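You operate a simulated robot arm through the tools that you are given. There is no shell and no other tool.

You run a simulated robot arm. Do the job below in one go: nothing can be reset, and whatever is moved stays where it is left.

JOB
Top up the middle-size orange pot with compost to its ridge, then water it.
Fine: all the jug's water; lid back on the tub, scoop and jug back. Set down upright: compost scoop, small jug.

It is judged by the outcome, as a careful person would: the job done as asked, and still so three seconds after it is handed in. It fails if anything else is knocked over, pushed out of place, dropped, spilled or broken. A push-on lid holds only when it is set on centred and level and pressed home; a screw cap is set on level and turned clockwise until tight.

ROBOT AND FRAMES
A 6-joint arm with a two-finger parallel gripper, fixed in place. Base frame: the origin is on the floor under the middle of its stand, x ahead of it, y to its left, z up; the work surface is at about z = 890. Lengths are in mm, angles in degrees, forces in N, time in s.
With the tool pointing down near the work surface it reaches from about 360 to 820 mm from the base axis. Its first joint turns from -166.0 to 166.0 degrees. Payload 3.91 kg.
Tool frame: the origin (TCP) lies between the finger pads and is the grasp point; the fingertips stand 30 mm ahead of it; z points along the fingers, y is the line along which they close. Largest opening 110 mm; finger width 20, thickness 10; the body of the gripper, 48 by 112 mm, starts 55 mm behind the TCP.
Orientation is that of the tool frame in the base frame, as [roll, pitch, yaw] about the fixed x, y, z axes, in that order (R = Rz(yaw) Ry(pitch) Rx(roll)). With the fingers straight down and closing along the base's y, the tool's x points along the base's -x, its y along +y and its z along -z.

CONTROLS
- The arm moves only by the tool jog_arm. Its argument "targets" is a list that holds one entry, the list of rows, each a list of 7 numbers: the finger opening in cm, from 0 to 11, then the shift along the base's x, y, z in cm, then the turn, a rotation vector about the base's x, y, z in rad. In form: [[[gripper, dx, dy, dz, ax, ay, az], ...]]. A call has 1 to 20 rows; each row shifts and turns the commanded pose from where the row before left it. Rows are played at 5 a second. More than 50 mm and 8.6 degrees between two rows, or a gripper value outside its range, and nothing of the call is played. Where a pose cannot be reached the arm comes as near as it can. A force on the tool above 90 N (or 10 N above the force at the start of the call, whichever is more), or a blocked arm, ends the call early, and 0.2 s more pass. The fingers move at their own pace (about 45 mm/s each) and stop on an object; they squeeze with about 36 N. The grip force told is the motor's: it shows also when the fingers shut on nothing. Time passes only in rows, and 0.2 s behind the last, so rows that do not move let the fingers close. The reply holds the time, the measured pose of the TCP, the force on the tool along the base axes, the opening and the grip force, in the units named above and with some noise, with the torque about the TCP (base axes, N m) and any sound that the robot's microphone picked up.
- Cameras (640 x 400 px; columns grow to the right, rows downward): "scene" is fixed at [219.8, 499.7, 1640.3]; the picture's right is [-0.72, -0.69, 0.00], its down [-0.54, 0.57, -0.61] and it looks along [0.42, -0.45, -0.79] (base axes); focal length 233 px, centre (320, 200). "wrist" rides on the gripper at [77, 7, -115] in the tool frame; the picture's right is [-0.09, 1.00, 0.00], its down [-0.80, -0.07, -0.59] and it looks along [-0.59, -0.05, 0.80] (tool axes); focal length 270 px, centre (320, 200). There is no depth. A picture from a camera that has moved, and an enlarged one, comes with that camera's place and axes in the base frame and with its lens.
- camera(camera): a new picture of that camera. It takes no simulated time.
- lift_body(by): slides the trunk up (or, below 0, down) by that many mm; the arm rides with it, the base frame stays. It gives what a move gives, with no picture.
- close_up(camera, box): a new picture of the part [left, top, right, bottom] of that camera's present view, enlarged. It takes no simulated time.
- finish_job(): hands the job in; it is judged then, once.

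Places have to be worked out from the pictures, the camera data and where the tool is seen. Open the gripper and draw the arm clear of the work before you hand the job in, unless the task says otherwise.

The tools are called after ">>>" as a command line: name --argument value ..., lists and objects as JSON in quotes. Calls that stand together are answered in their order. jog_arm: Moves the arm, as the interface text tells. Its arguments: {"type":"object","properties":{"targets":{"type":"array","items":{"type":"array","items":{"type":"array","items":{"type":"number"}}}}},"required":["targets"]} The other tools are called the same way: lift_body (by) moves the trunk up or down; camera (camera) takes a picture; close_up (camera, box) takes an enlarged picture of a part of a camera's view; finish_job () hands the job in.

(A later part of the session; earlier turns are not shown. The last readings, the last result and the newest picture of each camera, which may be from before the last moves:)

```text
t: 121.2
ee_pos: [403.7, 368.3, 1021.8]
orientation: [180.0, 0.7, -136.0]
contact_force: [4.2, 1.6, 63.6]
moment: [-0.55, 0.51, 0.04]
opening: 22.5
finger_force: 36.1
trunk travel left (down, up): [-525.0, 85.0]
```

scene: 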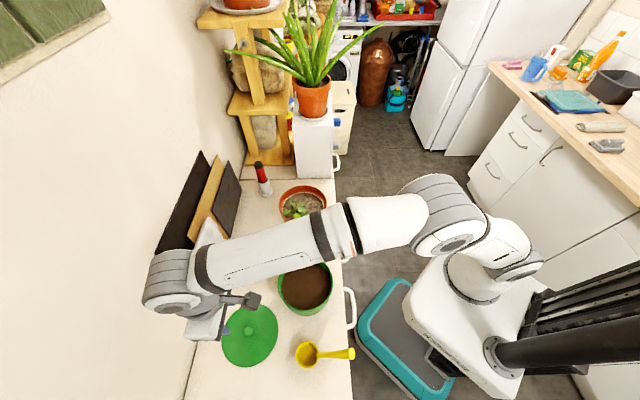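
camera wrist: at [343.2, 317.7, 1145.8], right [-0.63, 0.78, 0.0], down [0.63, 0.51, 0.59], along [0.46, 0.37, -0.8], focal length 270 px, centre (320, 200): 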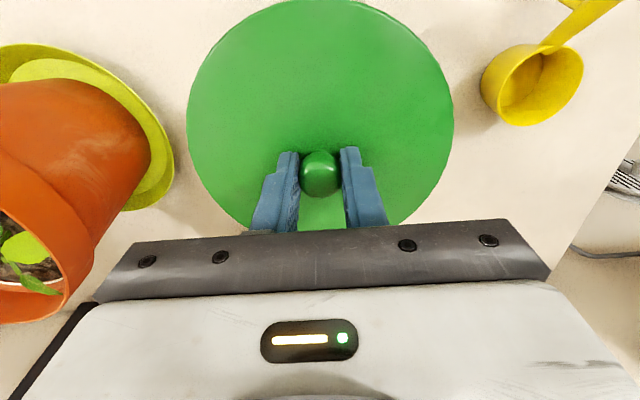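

At 63 N it no longer moves, so it is home. I relieve the load, open, and rise.

>>> jog_arm --targets '[[[0, 0, 0, 0.2, 0, 0, 0], [0, 0, 0, 0.2, 0, 0, 0], [2.5, 0, 0, 0.05, 0, 0, 0], [3.5, 0, 0, 0, 0, 0, 0], [4.5, 0, 0, 0, 0, 0, 0], [4.5, 0, 0, 0, 0, 0, 0], [4.5, 0, 0, 1, 0, 0, 0], [4.5, 0, 0, 2, 0, 0, 0], [4.5, 0, 0, 3, 0, 0, 0], [4.5, 0, 0, 3, 0, 0, 0], [4.5, 0, 0, 3, 0, 0, 0], [4.5, 0, 0, 0, 0, 0, 0]]]'

>>> camera --camera "wrist"

>>> close_up --camera "scene" --box '[265, 245, 345, 325]'

```text
t: 123.8
ee_pos: [401.4, 366.5, 1140.3]
orientation: [-179.9, 0.0, -136.0]
contact_force: [-0.2, 0.1, 0.9]
moment: [-0.02, -0.01, 0.0]
opening: 44.9
finger_force: 0.0
trunk travel left (down, up): [-525.0, 85.0]
```

```text
taken
camera wrist: at [341.5, 318.2, 1253.3], right [-0.63, 0.78, 0.0], down [0.63, 0.51, 0.59], along [0.46, 0.37, -0.8], focal length 270 px, centre (320, 200)
```

wrist: 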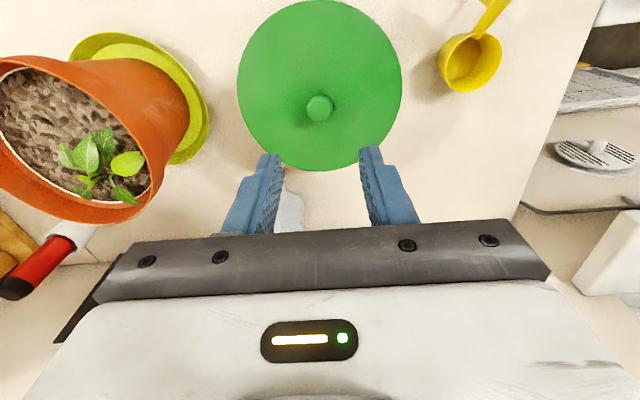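

```text
5.00 times, centred on (305, 285) of scene
camera zoom: at [219.8, 499.7, 1640.3], right [-0.72, -0.69, 0.0], down [-0.54, 0.57, -0.61], along [0.42, -0.45, -0.79], focal length 1164 px, centre (395, -225)
```

zoom: 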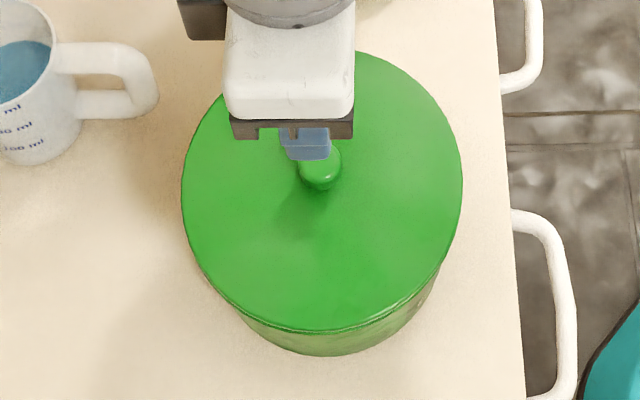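

Lid sits exactly as at the start. Now the jug: I move above it to measure its position and heading.

>>> jog_arm --targets '[[[9, 3, 1.27, 0.2, 0, 0, 0], [9, 3, 1.27, 0.2, 0, 0, 0], [9, 3, 1.27, 0.2, 0, 0, 0], [9, 3, 1.27, 0.2, 0, 0, 0], [9, 3, 1.27, 0.2, 0, 0, 0], [10, 3, 1.27, 0.2, 0, 0, 0], [10, 0, 0, 0, 0, 0, 0]]]'

>>> camera --camera "wrist"

>>> camera --camera "scene"

```text
t: 125.4
ee_pos: [584.0, 445.8, 1152.4]
orientation: [179.9, -0.1, -135.9]
contact_force: [-0.6, -1.4, 0.5]
moment: [-0.02, -0.01, -0.03]
opening: 100.2
finger_force: 0.0
trunk travel left (down, up): [-525.0, 85.0]
```

```text
taken
camera wrist: at [523.7, 397.0, 1264.9], right [-0.63, 0.78, 0.0], down [0.63, 0.51, 0.59], along [0.46, 0.37, -0.8], focal length 270 px, centre (320, 200)
```

wrist: 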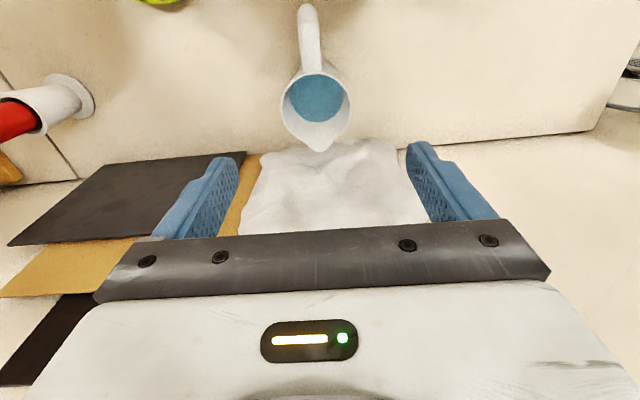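

```text
taken
```

scene: 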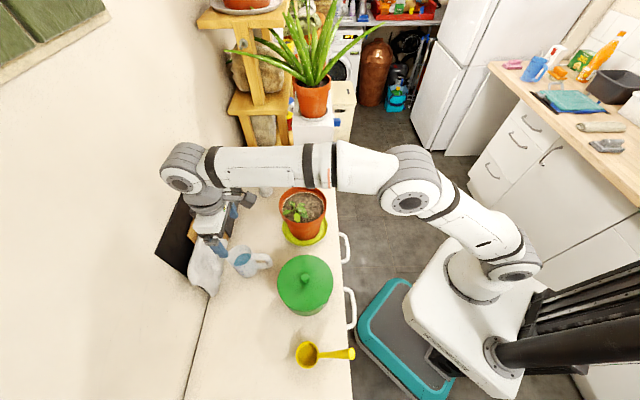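

>>> close_up --camera "wrist" --box '[240, 0, 400, 160]'

>>> close_up --camera "scene" --box '[205, 225, 285, 290]'

```text
2.50 times, centred on (320, 80) of wrist
camera zoom: at [523.7, 397.0, 1264.9], right [-0.63, 0.78, 0.0], down [0.63, 0.51, 0.59], along [0.46, 0.37, -0.8], focal length 676 px, centre (320, 500)
```

zoom: 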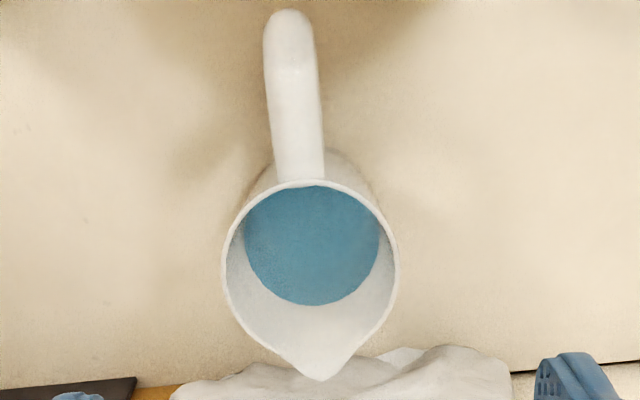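

```text
6.15 times, centred on (245, 258) of scene
camera zoom: at [219.8, 499.7, 1640.3], right [-0.72, -0.69, 0.0], down [-0.54, 0.57, -0.61], along [0.42, -0.45, -0.79], focal length 1433 px, centre (782, -154)
```

zoom: 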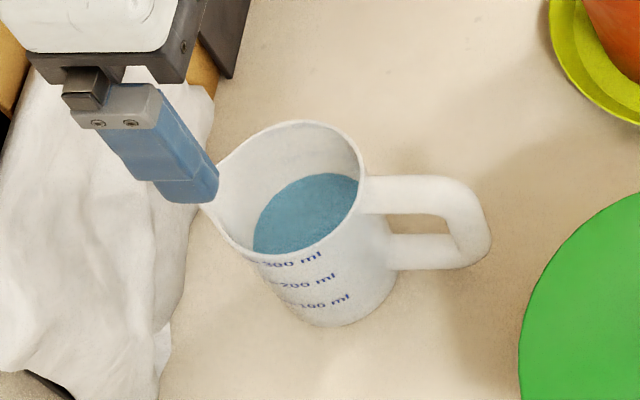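

Jug mouth centre is about (587, 447, 1003), 69 mm across, spout toward the wall and handle toward the robot, aligned with my tool. I'll grip the body across its sides from above; I centre and descend to just above the rim first.

>>> jog_arm --targets '[[[10, 0.3, 0.1, -1.5, 0, 0, 0], [10, 0, 0, -2, 0, 0, 0], [10, 0, 0, -2, 0, 0, 0], [10, 0, 0, -2, 0, 0, 0], [10, 0, 0, -2, 0, 0, 0], [10, 0, 0, -1.2, 0, 0, 0], [10, 0, 0, 0, 0, 0, 0]]]'

>>> camera --camera "wrist"

>>> close_up --camera "scene" --box '[180, 170, 300, 300]'

```text
t: 127.0
ee_pos: [585.7, 445.0, 1046.6]
orientation: [-180.0, 0.0, -136.1]
contact_force: [-0.2, 0.7, 0.1]
moment: [0.0, 0.01, 0.01]
opening: 99.9
finger_force: 0.0
trunk travel left (down, up): [-525.0, 85.0]
```

```text
taken
camera wrist: at [524.8, 397.4, 1158.5], right [-0.63, 0.78, 0.0], down [0.63, 0.51, 0.59], along [0.46, 0.37, -0.8], focal length 270 px, centre (320, 200)
```

wrist: 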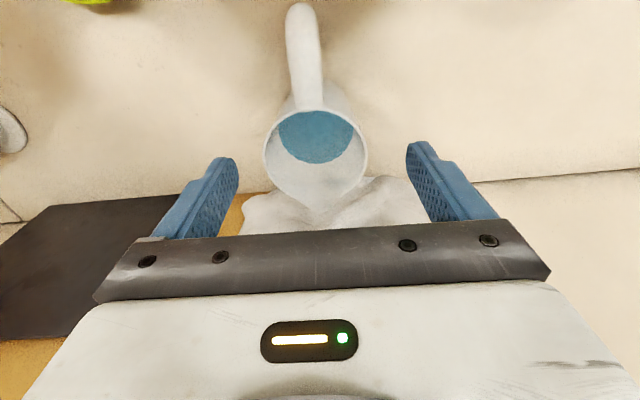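

```text
3.08 times, centred on (240, 235) of scene
camera zoom: at [219.8, 499.7, 1640.3], right [-0.72, -0.69, 0.0], down [-0.54, 0.57, -0.61], along [0.42, -0.45, -0.79], focal length 716 px, centre (566, 92)
```

zoom: 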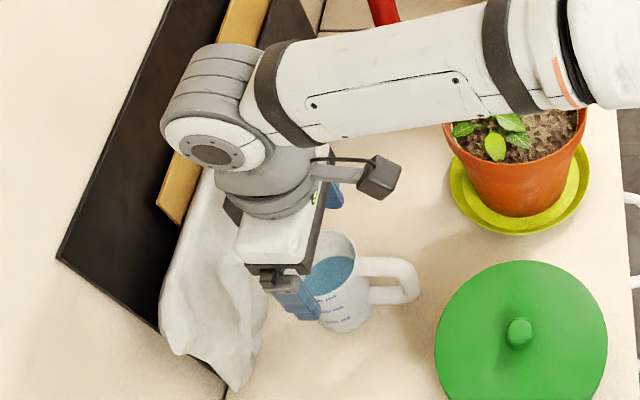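

The jug is about 3 mm off centre toward the pot side; I correct that and lower the fingers around the body.

>>> jog_arm --targets '[[[10, 0.34, -0.07, 0, 0, 0, 0], [10, 0, 0, -1.2, 0, 0, 0], [10, 0, 0, -1.5, 0, 0, 0], [10, 0, 0, -1.5, 0, 0, 0], [10, 0, 0, -1.5, 0, 0, 0], [10, 0, 0, -1.3, 0, 0, 0], [10, 0, 0, 0, 0, 0, 0]]]'

>>> camera --camera "wrist"

>>> close_up --camera "scene" --box '[180, 170, 300, 300]'

```text
t: 128.6
ee_pos: [590.6, 442.5, 975.6]
orientation: [-179.9, -0.1, -136.1]
contact_force: [0.3, 0.0, 0.5]
moment: [-0.04, 0.0, -0.01]
opening: 99.9
finger_force: 0.1
trunk travel left (down, up): [-525.0, 85.0]
```

```text
taken
camera wrist: at [528.8, 394.3, 1089.3], right [-0.63, 0.78, 0.0], down [0.63, 0.51, 0.59], along [0.46, 0.37, -0.8], focal length 270 px, centre (320, 200)
```

wrist: 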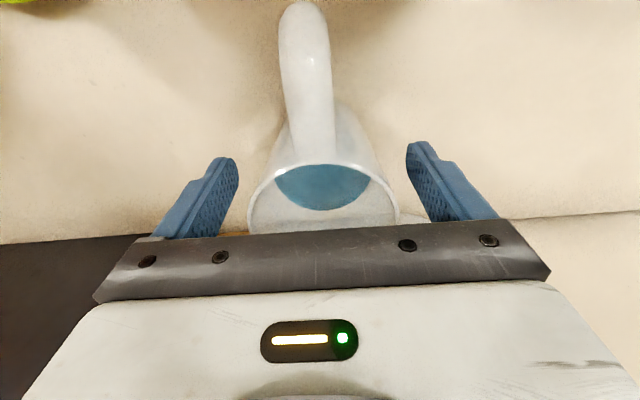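

```text
3.08 times, centred on (240, 235) of scene
camera zoom: at [219.8, 499.7, 1640.3], right [-0.72, -0.69, 0.0], down [-0.54, 0.57, -0.61], along [0.42, -0.45, -0.79], focal length 716 px, centre (566, 92)
```

zoom: 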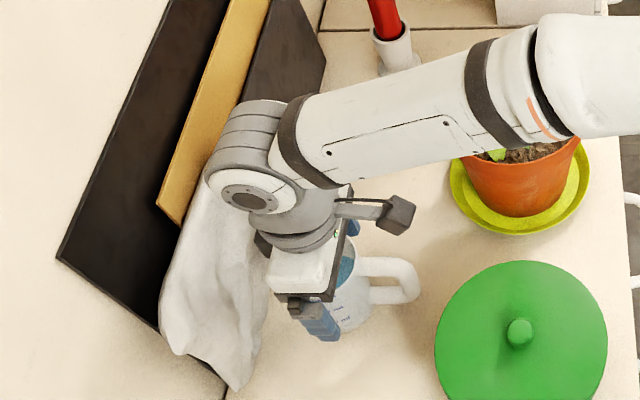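

The jug is centred between the fingers. I close slowly on the body.

>>> jog_arm --targets '[[[9, 0, 0, 0, 0, 0, 0], [8, 0, 0, 0, 0, 0, 0], [7.4, 0, 0, 0, 0, 0, 0], [7, 0, 0, 0, 0, 0, 0], [6.6, 0, 0, 0, 0, 0, 0], [6, 0, 0, 0, 0, 0, 0], [5, 0, 0, 0, 0, 0, 0], [4, 0, 0, 0, 0, 0, 0], [4, 0, 0, 0, 0, 0, 0]]]'

>>> camera --camera "wrist"

```text
t: 130.6
ee_pos: [588.8, 442.4, 976.8]
orientation: [180.0, 0.0, -135.9]
contact_force: [0.7, -0.5, -0.5]
moment: [-0.02, -0.04, 0.0]
opening: 67.6
finger_force: 36.5
trunk travel left (down, up): [-525.0, 85.0]
```

```text
taken
camera wrist: at [528.8, 394.3, 1089.4], right [-0.63, 0.78, 0.0], down [0.63, 0.51, 0.59], along [0.46, 0.37, -0.8], focal length 270 px, centre (320, 200)
```

wrist: 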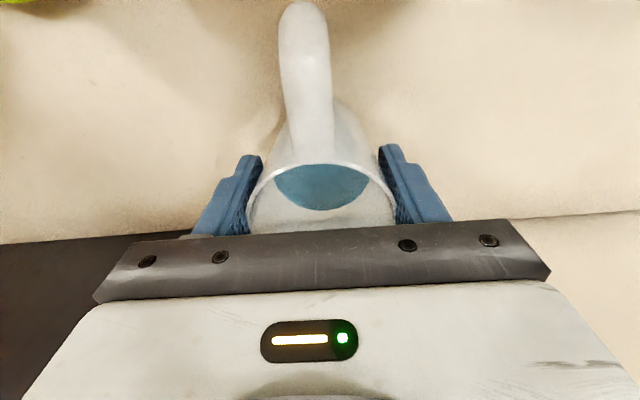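

Gripped at 67.6 mm with 36 N, jug unmoved. I call this pose J0 and lift 30 mm gently.

>>> jog_arm --targets '[[[4, 0, 0, 0.15, 0, 0, 0], [4, 0, 0, 0.3, 0, 0, 0], [4, 0, 0, 0.45, 0, 0, 0], [4, 0, 0, 0.6, 0, 0, 0], [4, 0, 0, 0.6, 0, 0, 0], [4, 0, 0, 0.5, 0, 0, 0], [4, 0, 0, 0.4, 0, 0, 0], [4, 0, 0, 0, 0, 0, 0]]]'

>>> camera --camera "wrist"

>>> close_up --camera "scene" --box '[180, 170, 300, 300]'

```text
t: 132.4
ee_pos: [589.0, 442.0, 1006.4]
orientation: [-179.9, 0.1, -136.1]
contact_force: [-0.3, -0.6, -2.0]
moment: [0.01, -0.03, 0.0]
opening: 67.6
finger_force: 35.8
trunk travel left (down, up): [-525.0, 85.0]
```

```text
taken
camera wrist: at [529.3, 394.2, 1119.2], right [-0.63, 0.78, 0.0], down [0.63, 0.51, 0.59], along [0.46, 0.37, -0.8], focal length 270 px, centre (320, 200)
```

wrist: 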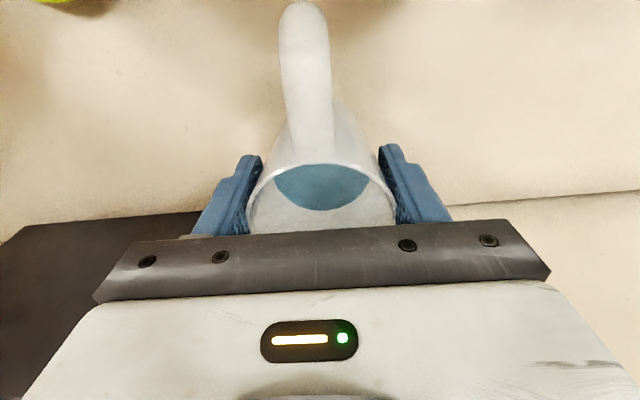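

```text
3.08 times, centred on (240, 235) of scene
camera zoom: at [219.8, 499.7, 1640.3], right [-0.72, -0.69, 0.0], down [-0.54, 0.57, -0.61], along [0.42, -0.45, -0.79], focal length 716 px, centre (566, 92)
```

zoom: 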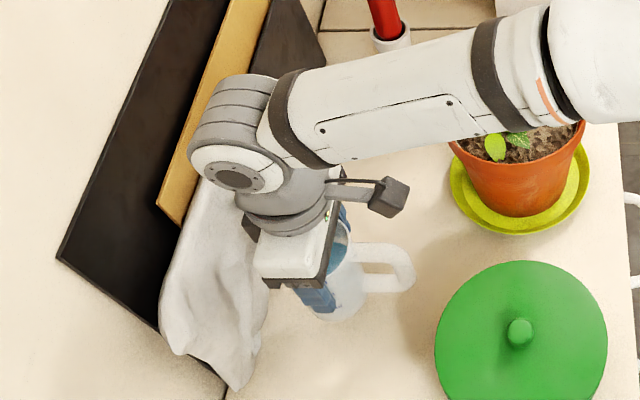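

The jug hangs steady and level (about 2 N). I lift it smoothly to carrying height, clear of the pot rim.

>>> jog_arm --targets '[[[4, 0, 0, 0.3, 0, 0, 0], [4, 0, 0, 0.6, 0, 0, 0], [4, 0, 0, 1, 0, 0, 0], [4, 0, 0, 1.3, 0, 0, 0], [4, 0, 0, 1.5, 0, 0, 0], [4, 0, 0, 1.5, 0, 0, 0], [4, 0, 0, 1.5, 0, 0, 0], [4, 0, 0, 1.5, 0, 0, 0], [4, 0, 0, 1.5, 0, 0, 0], [4, 0, 0, 1.5, 0, 0, 0], [4, 0, 0, 1.5, 0, 0, 0], [4, 0, 0, 1.3, 0, 0, 0], [4, 0, 0, 1, 0, 0, 0], [4, 0, 0, 0.8, 0, 0, 0], [4, 0, 0, 0.5, 0, 0, 0], [4, 0, 0, 0.1, 0, 0, 0], [4, 0, 0, 0, 0, 0, 0]]]'

>>> camera --camera "scene"

>>> close_up --camera "wrist" --box '[220, 0, 420, 240]'

```text
t: 136.0
ee_pos: [587.5, 445.0, 1180.5]
orientation: [180.0, 0.0, -136.0]
contact_force: [0.4, -0.7, -2.9]
moment: [0.01, -0.04, -0.01]
opening: 67.7
finger_force: 36.2
trunk travel left (down, up): [-525.0, 85.0]
```

```text
taken
```

scene: 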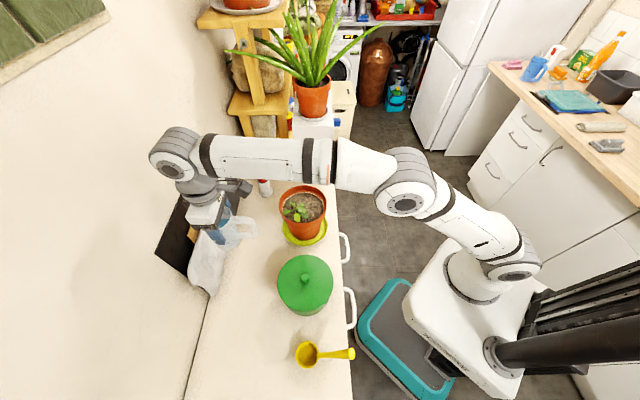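

```text
1.67 times, centred on (320, 120) of wrist
camera zoom: at [528.2, 396.2, 1293.0], right [-0.63, 0.78, 0.0], down [0.63, 0.51, 0.59], along [0.46, 0.37, -0.8], focal length 450 px, centre (320, 333)
```

zoom: 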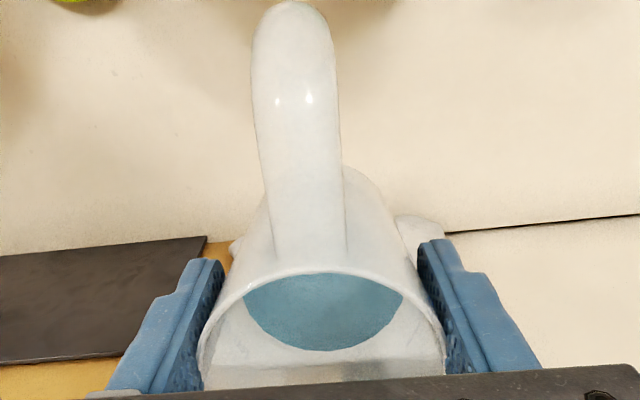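

Steady. I draw the jug in over the tub's side and start turning it about the vertical (its spout must face the tub side for pouring), gently.

>>> jog_arm --targets '[[[4, -0.65, -0.69, 0, 0, 0, 0], [4, -1.08, -1.15, 0, 0, 0, 0], [4, -1.61, -1.73, 0, 0, 0, 0], [4, -2.04, -2.19, 0, 0, 0, 0], [4, -2.04, -2.19, 0, 0, 0, 0], [4, -1.61, -1.73, 0, 0, 0, 0], [4, -1.08, -1.15, 0, 0, 0, 0], [4, -0.64, -0.67, 0, 0, 0, 0], [4, 0, 0, 0, 0, 0, 0.05], [4, 0, 0, 0, 0, 0, 0.08], [4, 0, 0, 0, 0, 0, 0.1], [4, 0, 0, 0, 0, 0, 0.1], [4, 0, 0, 0, 0, 0, 0.1], [4, 0, 0, 0, 0, 0, 0.07], [4, 0, 0, 0, 0, 0, 0]]]'

>>> camera --camera "scene"

```text
t: 139.2
ee_pos: [480.9, 327.8, 1179.2]
orientation: [-180.0, 0.0, -107.3]
contact_force: [0.5, 0.2, -2.7]
moment: [0.04, -0.06, -0.02]
opening: 67.7
finger_force: 35.6
trunk travel left (down, up): [-525.0, 85.0]
```

```text
taken
```

scene: 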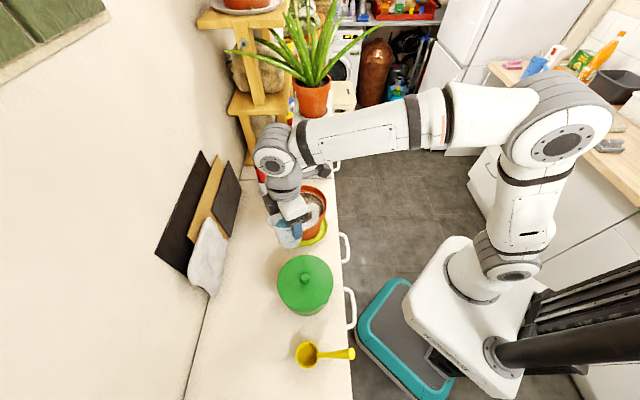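

The turn works. I complete it to 90° in total.

>>> jog_arm --targets '[[[4, 0, 0, 0, 0, 0, 0.06], [4, 0, 0, 0, 0, 0, 0.1], [4, 0, 0, 0, 0, 0, 0.1], [4, 0, 0, 0, 0, 0, 0.1], [4, 0, 0, 0, 0, 0, 0.1], [4, 0, 0, 0, 0, 0, 0.1], [4, 0, 0, 0, 0, 0, 0.1], [4, 0, 0, 0, 0, 0, 0.1], [4, 0, 0, 0, 0, 0, 0.1], [4, 0, 0, 0, 0, 0, 0.1], [4, 0, 0, 0, 0, 0, 0.08], [4, 0, 0, 0, 0, 0, 0.03], [4, 0, 0, 0, 0, 0, 0]]]'

>>> camera --camera "scene"

>>> camera --camera "wrist"

```text
t: 142.0
ee_pos: [482.6, 328.1, 1178.5]
orientation: [-180.0, 0.0, -46.1]
contact_force: [0.5, 0.0, -2.6]
moment: [0.03, 0.03, 0.0]
opening: 67.6
finger_force: 36.1
trunk travel left (down, up): [-525.0, 85.0]
```

```text
taken
```

scene: 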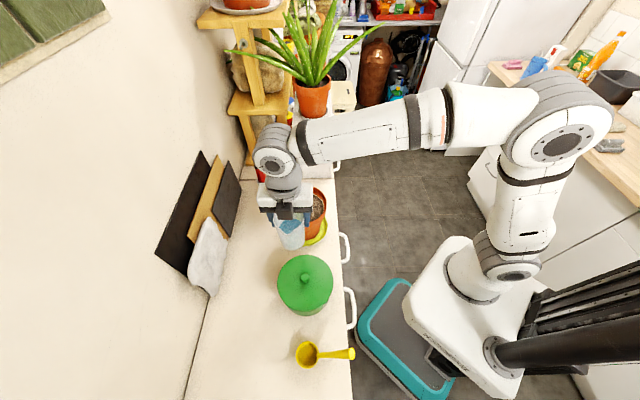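

```text
taken
camera wrist: at [530.1, 268.2, 1292.1], right [-0.78, -0.63, 0.0], down [-0.51, 0.63, 0.59], along [-0.37, 0.46, -0.8], focal length 270 px, centre (320, 200)
```

wrist: 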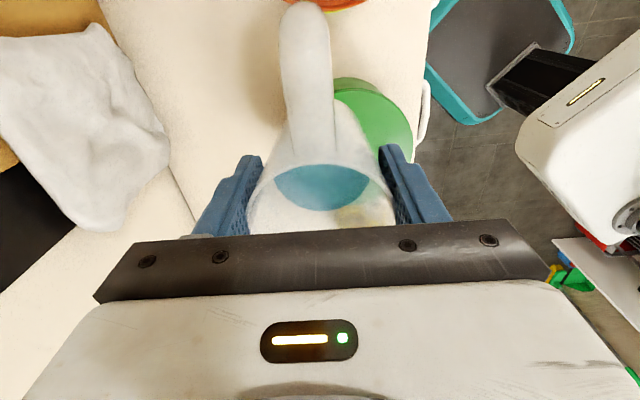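

The spout now faces the tub side, water level undisturbed. I carry the jug to the pot's far side so its spout will come over the pot, checking clearance to the aloe.

>>> jog_arm --targets '[[[4, 0.5, -0.71, 0, 0, 0, 0], [4, 1.0, -1.42, 0, 0, 0, 0], [4, 1.37, -1.95, 0, 0, 0, 0], [4, 1.62, -2.31, 0, 0, 0, 0], [4, 1.75, -2.49, 0, 0, 0, 0], [4, 1.75, -2.49, 0, 0, 0, 0], [4, 1.62, -2.31, 0, 0, 0, 0], [4, 1.37, -1.95, 0, 0, 0, 0], [4, 1.0, -1.42, 0, 0, 0, 0], [4, 0.49, -0.72, 0, 0, 0, 0], [4, 0, 0, 0, 0, 0, 0]]]'

>>> camera --camera "scene"

>>> close_up --camera "scene" --box '[250, 120, 360, 240]'

>>> camera --camera "wrist"

```text
t: 144.4
ee_pos: [607.1, 150.3, 1181.6]
orientation: [179.9, -0.1, -46.0]
contact_force: [0.2, 0.5, -3.0]
moment: [0.04, 0.05, -0.01]
opening: 67.6
finger_force: 36.3
trunk travel left (down, up): [-525.0, 85.0]
```

```text
taken
```

scene: 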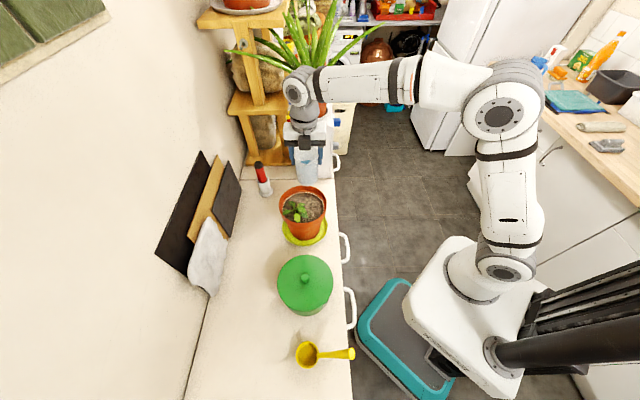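

```text
3.33 times, centred on (305, 180) of scene
camera zoom: at [219.8, 499.7, 1640.3], right [-0.72, -0.69, 0.0], down [-0.54, 0.57, -0.61], along [0.42, -0.45, -0.79], focal length 776 px, centre (370, 267)
```

zoom: 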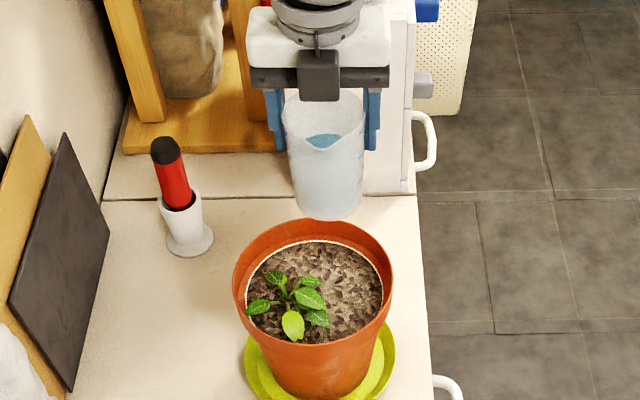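

```text
taken
camera wrist: at [656.2, 90.2, 1293.1], right [-0.78, -0.63, 0.0], down [-0.5, 0.63, 0.59], along [-0.37, 0.46, -0.8], focal length 270 px, centre (320, 200)
```

wrist: 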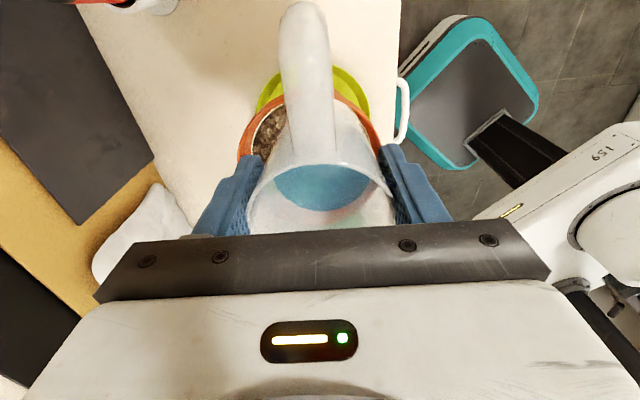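

Jug and spout are placed as computed, well clear. I tilt it in steps to about 40° (before water should reach the lip), lowering it as the spout swings over the pot.

>>> jog_arm --targets '[[[4, 0.227, -0.237, -0.48, -0.101, -0.097, 0], [4, 0.154, -0.16, -0.73, -0.101, -0.097, 0], [4, 0.083, -0.087, -1.02, -0.101, -0.097, 0], [4, 0, 0, -0.9, -0.0505, -0.0485, 0], [4, 0, 0, 0, 0, 0, 0]]]'

>>> close_up --camera "scene" --box '[265, 140, 355, 240]'

>>> camera --camera "wrist"

```text
t: 145.6
ee_pos: [612.5, 145.8, 1149.8]
orientation: [179.8, -28.1, -45.9]
contact_force: [0.6, 0.4, -2.3]
moment: [0.09, 0.09, 0.0]
opening: 67.8
finger_force: 35.8
trunk travel left (down, up): [-525.0, 85.0]
```

```text
4.00 times, centred on (310, 190) of scene
camera zoom: at [219.8, 499.7, 1640.3], right [-0.72, -0.69, 0.0], down [-0.54, 0.57, -0.61], along [0.42, -0.45, -0.79], focal length 931 px, centre (360, 240)
```

zoom: 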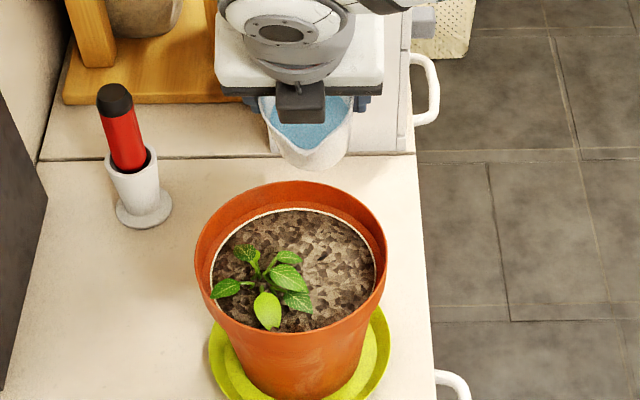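

```text
taken
camera wrist: at [617.3, 131.2, 1285.4], right [-0.77, -0.64, -0.04], down [-0.63, 0.76, 0.15], along [-0.06, 0.14, -0.99], focal length 270 px, centre (320, 200)
```

wrist: 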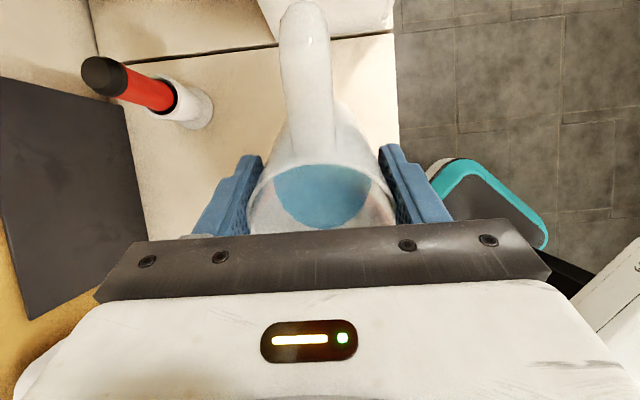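

At 28° the water is close to the lip and nothing has spilled. I tilt on in 4° steps, watching for the stream to start.

>>> jog_arm --targets '[[[4, 0, 0, -0.3, -0.0505, -0.0485, 0], [4, 0, 0, 0, 0, 0, 0]]]'

>>> close_up --camera "scene" --box '[265, 140, 355, 240]'

```text
t: 146.2
ee_pos: [612.1, 145.3, 1145.3]
orientation: [-180.0, -32.1, -46.0]
contact_force: [-0.1, 0.6, -3.1]
moment: [0.07, 0.04, -0.02]
opening: 67.6
finger_force: 36.2
trunk travel left (down, up): [-525.0, 85.0]
```

```text
4.00 times, centred on (310, 190) of scene
camera zoom: at [219.8, 499.7, 1640.3], right [-0.72, -0.69, 0.0], down [-0.54, 0.57, -0.61], along [0.42, -0.45, -0.79], focal length 931 px, centre (360, 240)
```

zoom: 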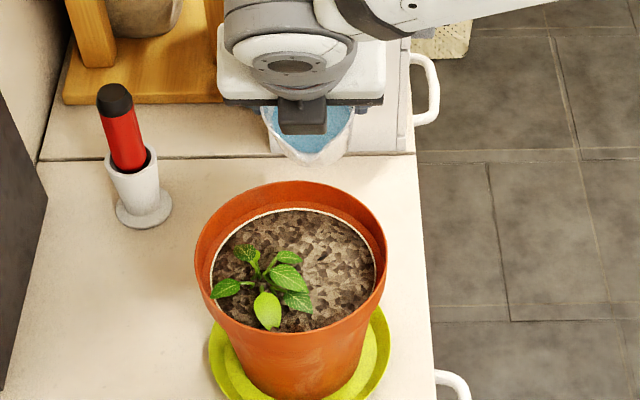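

>>> jog_arm --targets '[[[4, -0.03, 0.03, -0.3, -0.0505, -0.0485, 0], [4, 0, 0, 0, 0, 0, 0]]]'

>>> close_up --camera "scene" --box '[265, 140, 355, 240]'

```text
t: 146.8
ee_pos: [611.8, 145.0, 1143.4]
orientation: [179.9, -36.2, -46.1]
contact_force: [0.8, -0.7, -2.8]
moment: [0.04, 0.07, 0.01]
opening: 67.7
finger_force: 36.3
trunk travel left (down, up): [-525.0, 85.0]
```

```text
4.00 times, centred on (310, 190) of scene
camera zoom: at [219.8, 499.7, 1640.3], right [-0.72, -0.69, 0.0], down [-0.54, 0.57, -0.61], along [0.42, -0.45, -0.79], focal length 931 px, centre (360, 240)
```

zoom: 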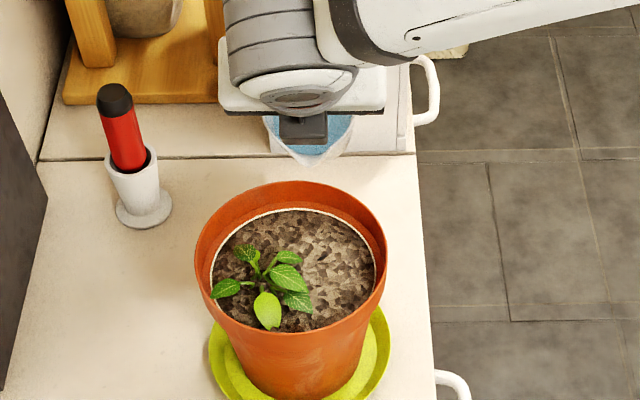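

>>> jog_arm --targets '[[[4, -0.05, 0.05, -0.1, -0.0505, -0.0485, 0], [4, 0, 0, 0, 0, 0, 0]]]'

>>> close_up --camera "scene" --box '[265, 140, 355, 240]'

```text
t: 147.4
ee_pos: [610.6, 146.6, 1142.9]
orientation: [179.9, -40.0, -46.1]
contact_force: [-0.4, 0.0, -2.5]
moment: [0.08, 0.07, 0.01]
opening: 67.5
finger_force: 36.2
trunk travel left (down, up): [-525.0, 85.0]
```

```text
4.00 times, centred on (310, 190) of scene
camera zoom: at [219.8, 499.7, 1640.3], right [-0.72, -0.69, 0.0], down [-0.54, 0.57, -0.61], along [0.42, -0.45, -0.79], focal length 931 px, centre (360, 240)
```

zoom: 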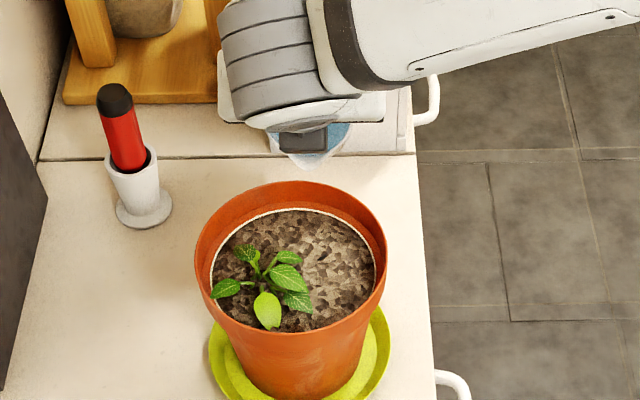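

>>> jog_arm --targets '[[[4, -0.06, 0.065, -0.02, -0.0505, -0.0485, 0], [4, 0, 0, 0, 0, 0, 0]]]'

>>> close_up --camera "scene" --box '[265, 140, 355, 240]'

```text
t: 148.0
ee_pos: [610.2, 147.5, 1142.3]
orientation: [180.0, -44.2, -46.1]
contact_force: [-0.1, 0.2, -2.4]
moment: [0.09, 0.07, -0.02]
opening: 67.7
finger_force: 36.1
trunk travel left (down, up): [-525.0, 85.0]
```

```text
4.00 times, centred on (310, 190) of scene
camera zoom: at [219.8, 499.7, 1640.3], right [-0.72, -0.69, 0.0], down [-0.54, 0.57, -0.61], along [0.42, -0.45, -0.79], focal length 931 px, centre (360, 240)
```

zoom: 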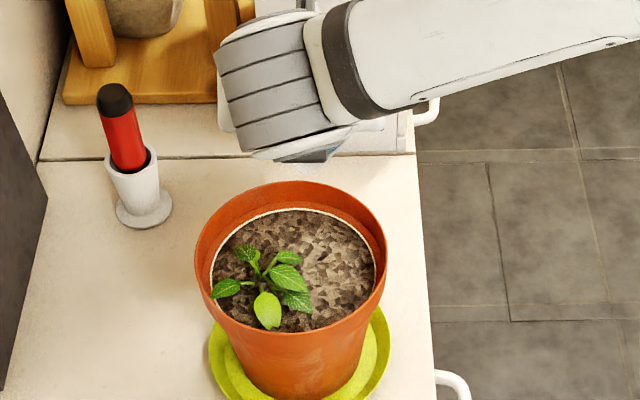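

No stream yet at 44°. The wrist is starting to hide the jug; I continue one step and check both cameras.

>>> jog_arm --targets '[[[4, -0.08, 0.085, 0, -0.0505, -0.0485, 0], [4, 0, 0, 0, 0, 0, 0]]]'

>>> close_up --camera "scene" --box '[265, 140, 355, 240]'

>>> camera --camera "wrist"

```text
t: 148.6
ee_pos: [608.5, 150.0, 1142.0]
orientation: [179.9, -48.1, -46.0]
contact_force: [-0.8, 0.5, -3.3]
moment: [0.08, 0.1, -0.01]
opening: 67.7
finger_force: 36.0
trunk travel left (down, up): [-525.0, 85.0]
```

```text
4.00 times, centred on (310, 190) of scene
camera zoom: at [219.8, 499.7, 1640.3], right [-0.72, -0.69, 0.0], down [-0.54, 0.57, -0.61], along [0.42, -0.45, -0.79], focal length 931 px, centre (360, 240)
```

zoom: 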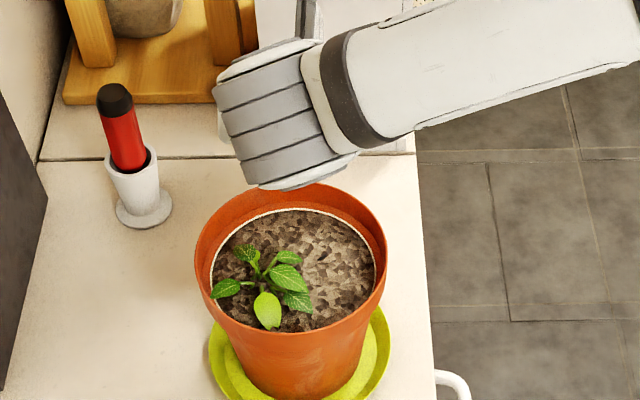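

```text
taken
camera wrist: at [580.2, 168.4, 1273.9], right [-0.76, -0.65, -0.06], down [-0.63, 0.75, -0.2], along [0.18, -0.11, -0.98], focal length 270 px, centre (320, 200)
```

wrist: 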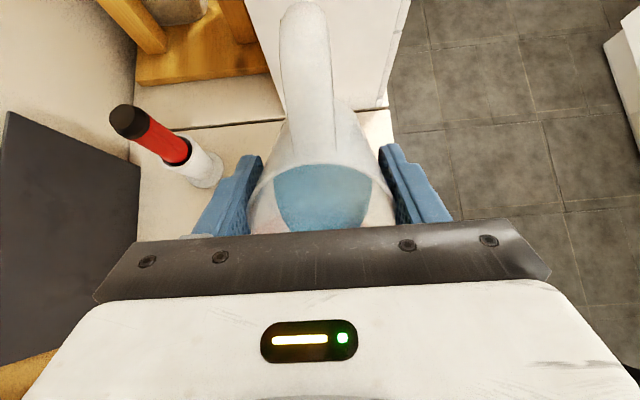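

>>> jog_arm --targets '[[[4, -0.104, 0.108, 0, -0.0505, -0.0485, 0], [4, 0, 0, 0, 0, 0, 0]]]'

>>> close_up --camera "scene" --box '[265, 140, 355, 240]'

>>> close_up --camera "wrist" --box '[220, 60, 420, 240]'

```text
t: 149.2
ee_pos: [608.0, 151.0, 1141.2]
orientation: [179.9, -52.0, -45.9]
contact_force: [-1.2, 0.2, -2.4]
moment: [0.08, 0.05, -0.03]
opening: 67.6
finger_force: 36.2
trunk travel left (down, up): [-525.0, 85.0]
```

```text
4.00 times, centred on (310, 190) of scene
camera zoom: at [219.8, 499.7, 1640.3], right [-0.72, -0.69, 0.0], down [-0.54, 0.57, -0.61], along [0.42, -0.45, -0.79], focal length 931 px, centre (360, 240)
```

zoom: 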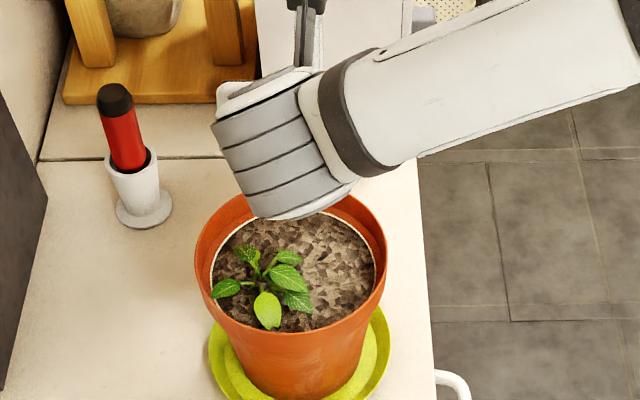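

```text
2.22 times, centred on (320, 150) of wrist
camera zoom: at [572.4, 176.7, 1271.3], right [-0.75, -0.65, -0.07], down [-0.62, 0.74, -0.27], along [0.23, -0.16, -0.96], focal length 601 px, centre (320, 311)
```

zoom: 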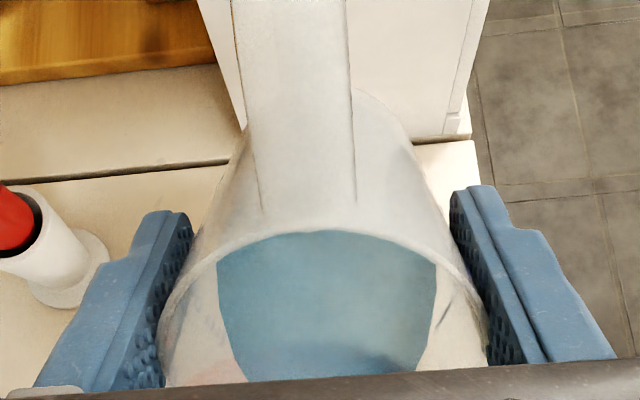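

>>> jog_arm --targets '[[[4, -0.118, 0.123, 0.06, -0.0505, -0.0485, 0], [4, 0, 0, 0, 0, 0, 0]]]'

>>> close_up --camera "scene" --box '[265, 140, 355, 240]'

>>> close_up --camera "wrist" --box '[220, 60, 420, 240]'

```text
t: 149.8
ee_pos: [605.2, 152.4, 1142.2]
orientation: [179.8, -56.3, -46.0]
contact_force: [0.6, 0.0, -2.8]
moment: [0.1, 0.08, -0.01]
opening: 67.5
finger_force: 36.4
trunk travel left (down, up): [-525.0, 85.0]
```

```text
4.00 times, centred on (310, 190) of scene
camera zoom: at [219.8, 499.7, 1640.3], right [-0.72, -0.69, 0.0], down [-0.54, 0.57, -0.61], along [0.42, -0.45, -0.79], focal length 931 px, centre (360, 240)
```

zoom: 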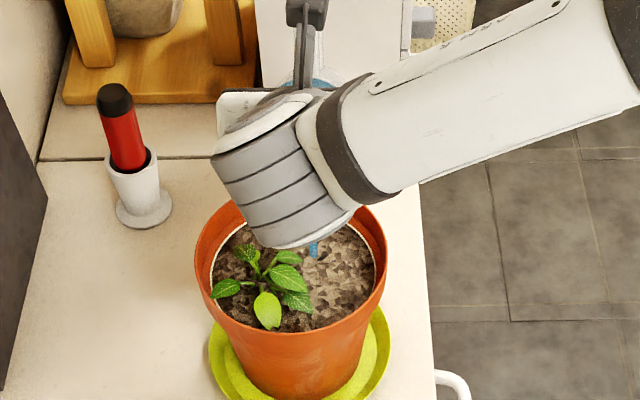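

```text
2.22 times, centred on (320, 150) of wrist
camera zoom: at [565.0, 184.6, 1268.2], right [-0.75, -0.66, -0.07], down [-0.6, 0.73, -0.33], along [0.27, -0.21, -0.94], focal length 601 px, centre (320, 311)
```

zoom: 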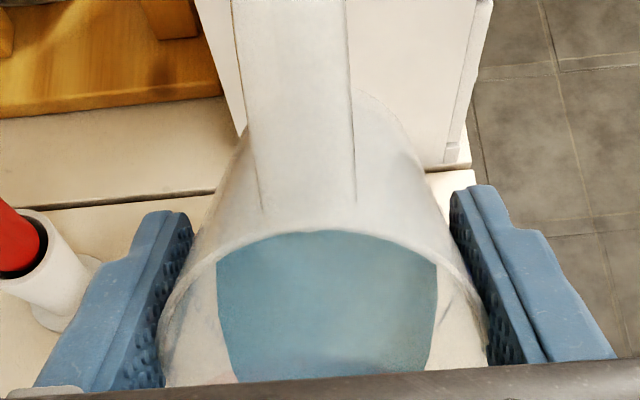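

The stream has started at 56° and lands well inside the pot, on bare soil. I hold here for a second to let it run.

>>> jog_arm --targets '[[[4, 0, 0, 0, 0, 0, 0], [4, 0, 0, 0, 0, 0, 0], [4, 0, 0, 0, 0, 0, 0], [4, 0, 0, 0, 0, 0, 0]]]'

>>> close_up --camera "scene" --box '[265, 140, 355, 240]'

>>> close_up --camera "wrist" --box '[220, 60, 420, 240]'

```text
t: 150.8
ee_pos: [606.6, 151.1, 1141.8]
orientation: [179.9, -56.1, -46.1]
contact_force: [0.8, -0.6, -2.0]
moment: [0.05, 0.05, 0.03]
opening: 67.7
finger_force: 35.5
trunk travel left (down, up): [-525.0, 85.0]
```

```text
4.00 times, centred on (310, 190) of scene
camera zoom: at [219.8, 499.7, 1640.3], right [-0.72, -0.69, 0.0], down [-0.54, 0.57, -0.61], along [0.42, -0.45, -0.79], focal length 931 px, centre (360, 240)
```

zoom: 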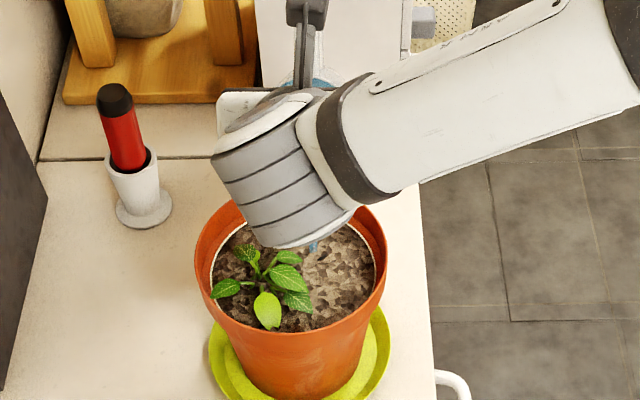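

```text
2.22 times, centred on (320, 150) of wrist
camera zoom: at [565.0, 184.5, 1268.4], right [-0.75, -0.66, -0.07], down [-0.6, 0.73, -0.33], along [0.27, -0.21, -0.94], focal length 601 px, centre (320, 311)
```

zoom: 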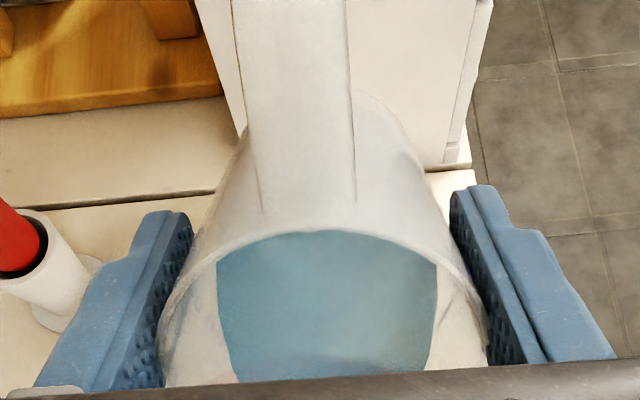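

It thins as the level balances, so tilt sets the flow. I continue in 4° steps with pauses.

>>> jog_arm --targets '[[[4, -0.139, 0.144, 0.35, -0.0505, -0.0485, 0], [4, 0, 0, 0, 0, 0, 0], [4, 0, 0, 0, 0, 0, 0], [4, -0.152, 0.159, 0.32, -0.0505, -0.0485, 0], [4, 0, 0, 0, 0, 0, 0]]]'

>>> close_up --camera "scene" --box '[265, 140, 355, 240]'

>>> close_up --camera "wrist" --box '[220, 60, 420, 240]'

```text
t: 152.0
ee_pos: [603.0, 154.1, 1149.3]
orientation: [179.8, -64.2, -45.9]
contact_force: [-0.2, -1.4, -1.5]
moment: [0.08, 0.09, -0.01]
opening: 67.5
finger_force: 35.9
trunk travel left (down, up): [-525.0, 85.0]
```

```text
4.00 times, centred on (310, 190) of scene
camera zoom: at [219.8, 499.7, 1640.3], right [-0.72, -0.69, 0.0], down [-0.54, 0.57, -0.61], along [0.42, -0.45, -0.79], focal length 931 px, centre (360, 240)
```

zoom: 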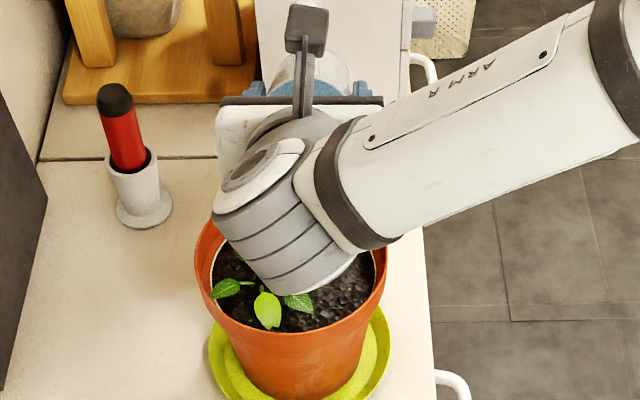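

```text
2.22 times, centred on (320, 150) of wrist
camera zoom: at [550.4, 199.6, 1266.5], right [-0.74, -0.66, -0.08], down [-0.56, 0.69, -0.46], along [0.36, -0.3, -0.88], focal length 601 px, centre (320, 311)
```

zoom: 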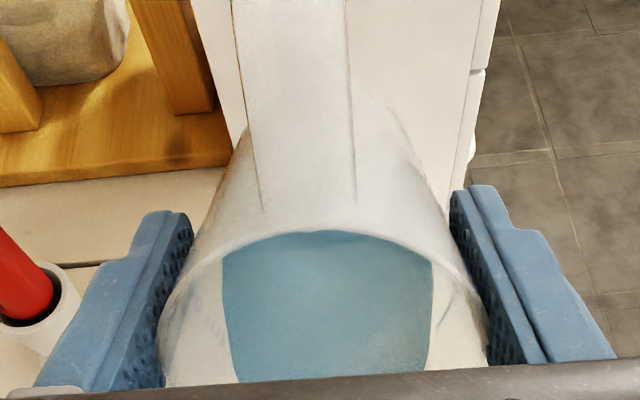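

The soil is darkening as it takes up water. I keep going in the same small steps.

>>> jog_arm --targets '[[[4, 0, 0, 0, 0, 0, 0], [4, -0.166, 0.173, 0.32, -0.0505, -0.0485, 0], [4, 0, 0, 0, 0, 0, 0], [4, 0, 0, 0, 0, 0, 0], [4, -0.187, 0.195, 0.29, -0.0505, -0.0485, 0], [4, 0, 0, 0, 0, 0, 0]]]'

>>> close_up --camera "scene" --box '[265, 140, 355, 240]'

>>> camera --camera "wrist"

```text
t: 153.4
ee_pos: [600.2, 157.0, 1154.7]
orientation: [179.7, -72.1, -45.8]
contact_force: [-0.2, -0.1, -1.4]
moment: [0.07, 0.08, 0.03]
opening: 67.4
finger_force: 36.2
trunk travel left (down, up): [-525.0, 85.0]
```

```text
4.00 times, centred on (310, 190) of scene
camera zoom: at [219.8, 499.7, 1640.3], right [-0.72, -0.69, 0.0], down [-0.54, 0.57, -0.61], along [0.42, -0.45, -0.79], focal length 931 px, centre (360, 240)
```

zoom: 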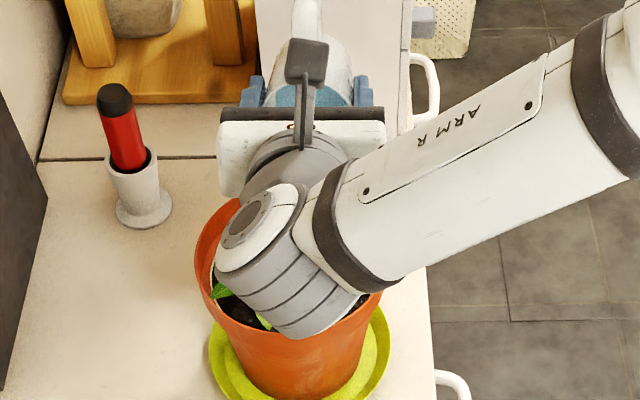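

```text
taken
camera wrist: at [535.7, 214.2, 1261.8], right [-0.74, -0.67, -0.08], down [-0.51, 0.63, -0.58], along [0.44, -0.39, -0.81], focal length 270 px, centre (320, 200)
```

wrist: 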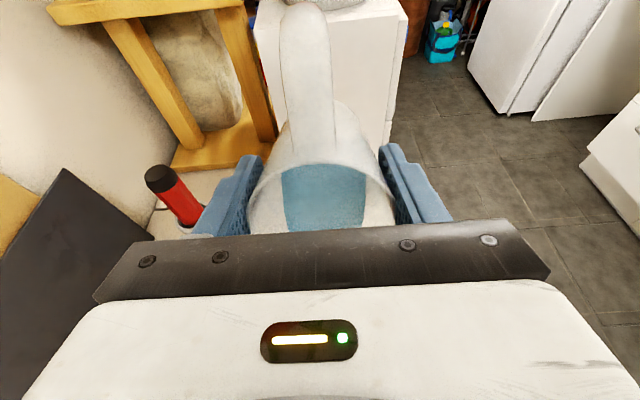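

The stream is hidden by the wrist but the geometry is unchanged. I go on to about 88° in steps.

>>> jog_arm --targets '[[[4, 0, 0, 0, 0, 0, 0], [4, -0.2, 0.209, 0.29, -0.0505, -0.0485, 0], [4, 0, 0, 0, 0, 0, 0], [4, 0, 0, 0, 0, 0, 0], [4, -0.208, 0.216, 0.25, -0.0505, -0.0485, 0], [4, 0, 0, 0, 0, 0, 0], [4, 0, 0, 0, 0, 0, 0]]]'

>>> close_up --camera "scene" --box '[265, 140, 355, 240]'

>>> close_up --camera "wrist" --box '[220, 60, 420, 240]'

```text
t: 155.0
ee_pos: [594.3, 161.7, 1160.9]
orientation: [179.7, -80.2, -45.7]
contact_force: [-0.3, -0.3, -1.1]
moment: [0.04, 0.06, 0.01]
opening: 67.8
finger_force: 35.4
trunk travel left (down, up): [-525.0, 85.0]
```

```text
4.00 times, centred on (310, 190) of scene
camera zoom: at [219.8, 499.7, 1640.3], right [-0.72, -0.69, 0.0], down [-0.54, 0.57, -0.61], along [0.42, -0.45, -0.79], focal length 931 px, centre (360, 240)
```

zoom: 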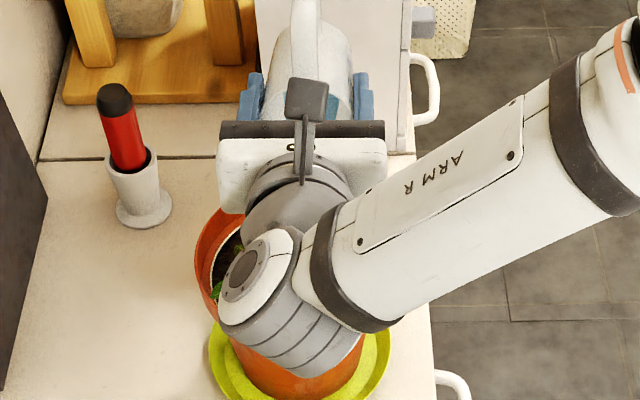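

```text
2.22 times, centred on (320, 150) of wrist
camera zoom: at [521.5, 228.9, 1254.0], right [-0.73, -0.68, -0.09], down [-0.45, 0.57, -0.69], along [0.52, -0.46, -0.72], focal length 601 px, centre (320, 311)
```

zoom: 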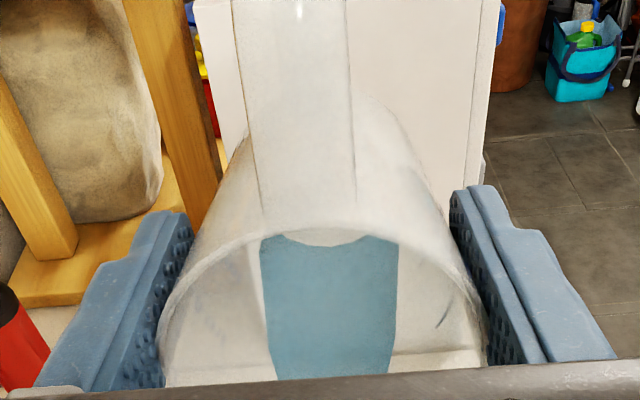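

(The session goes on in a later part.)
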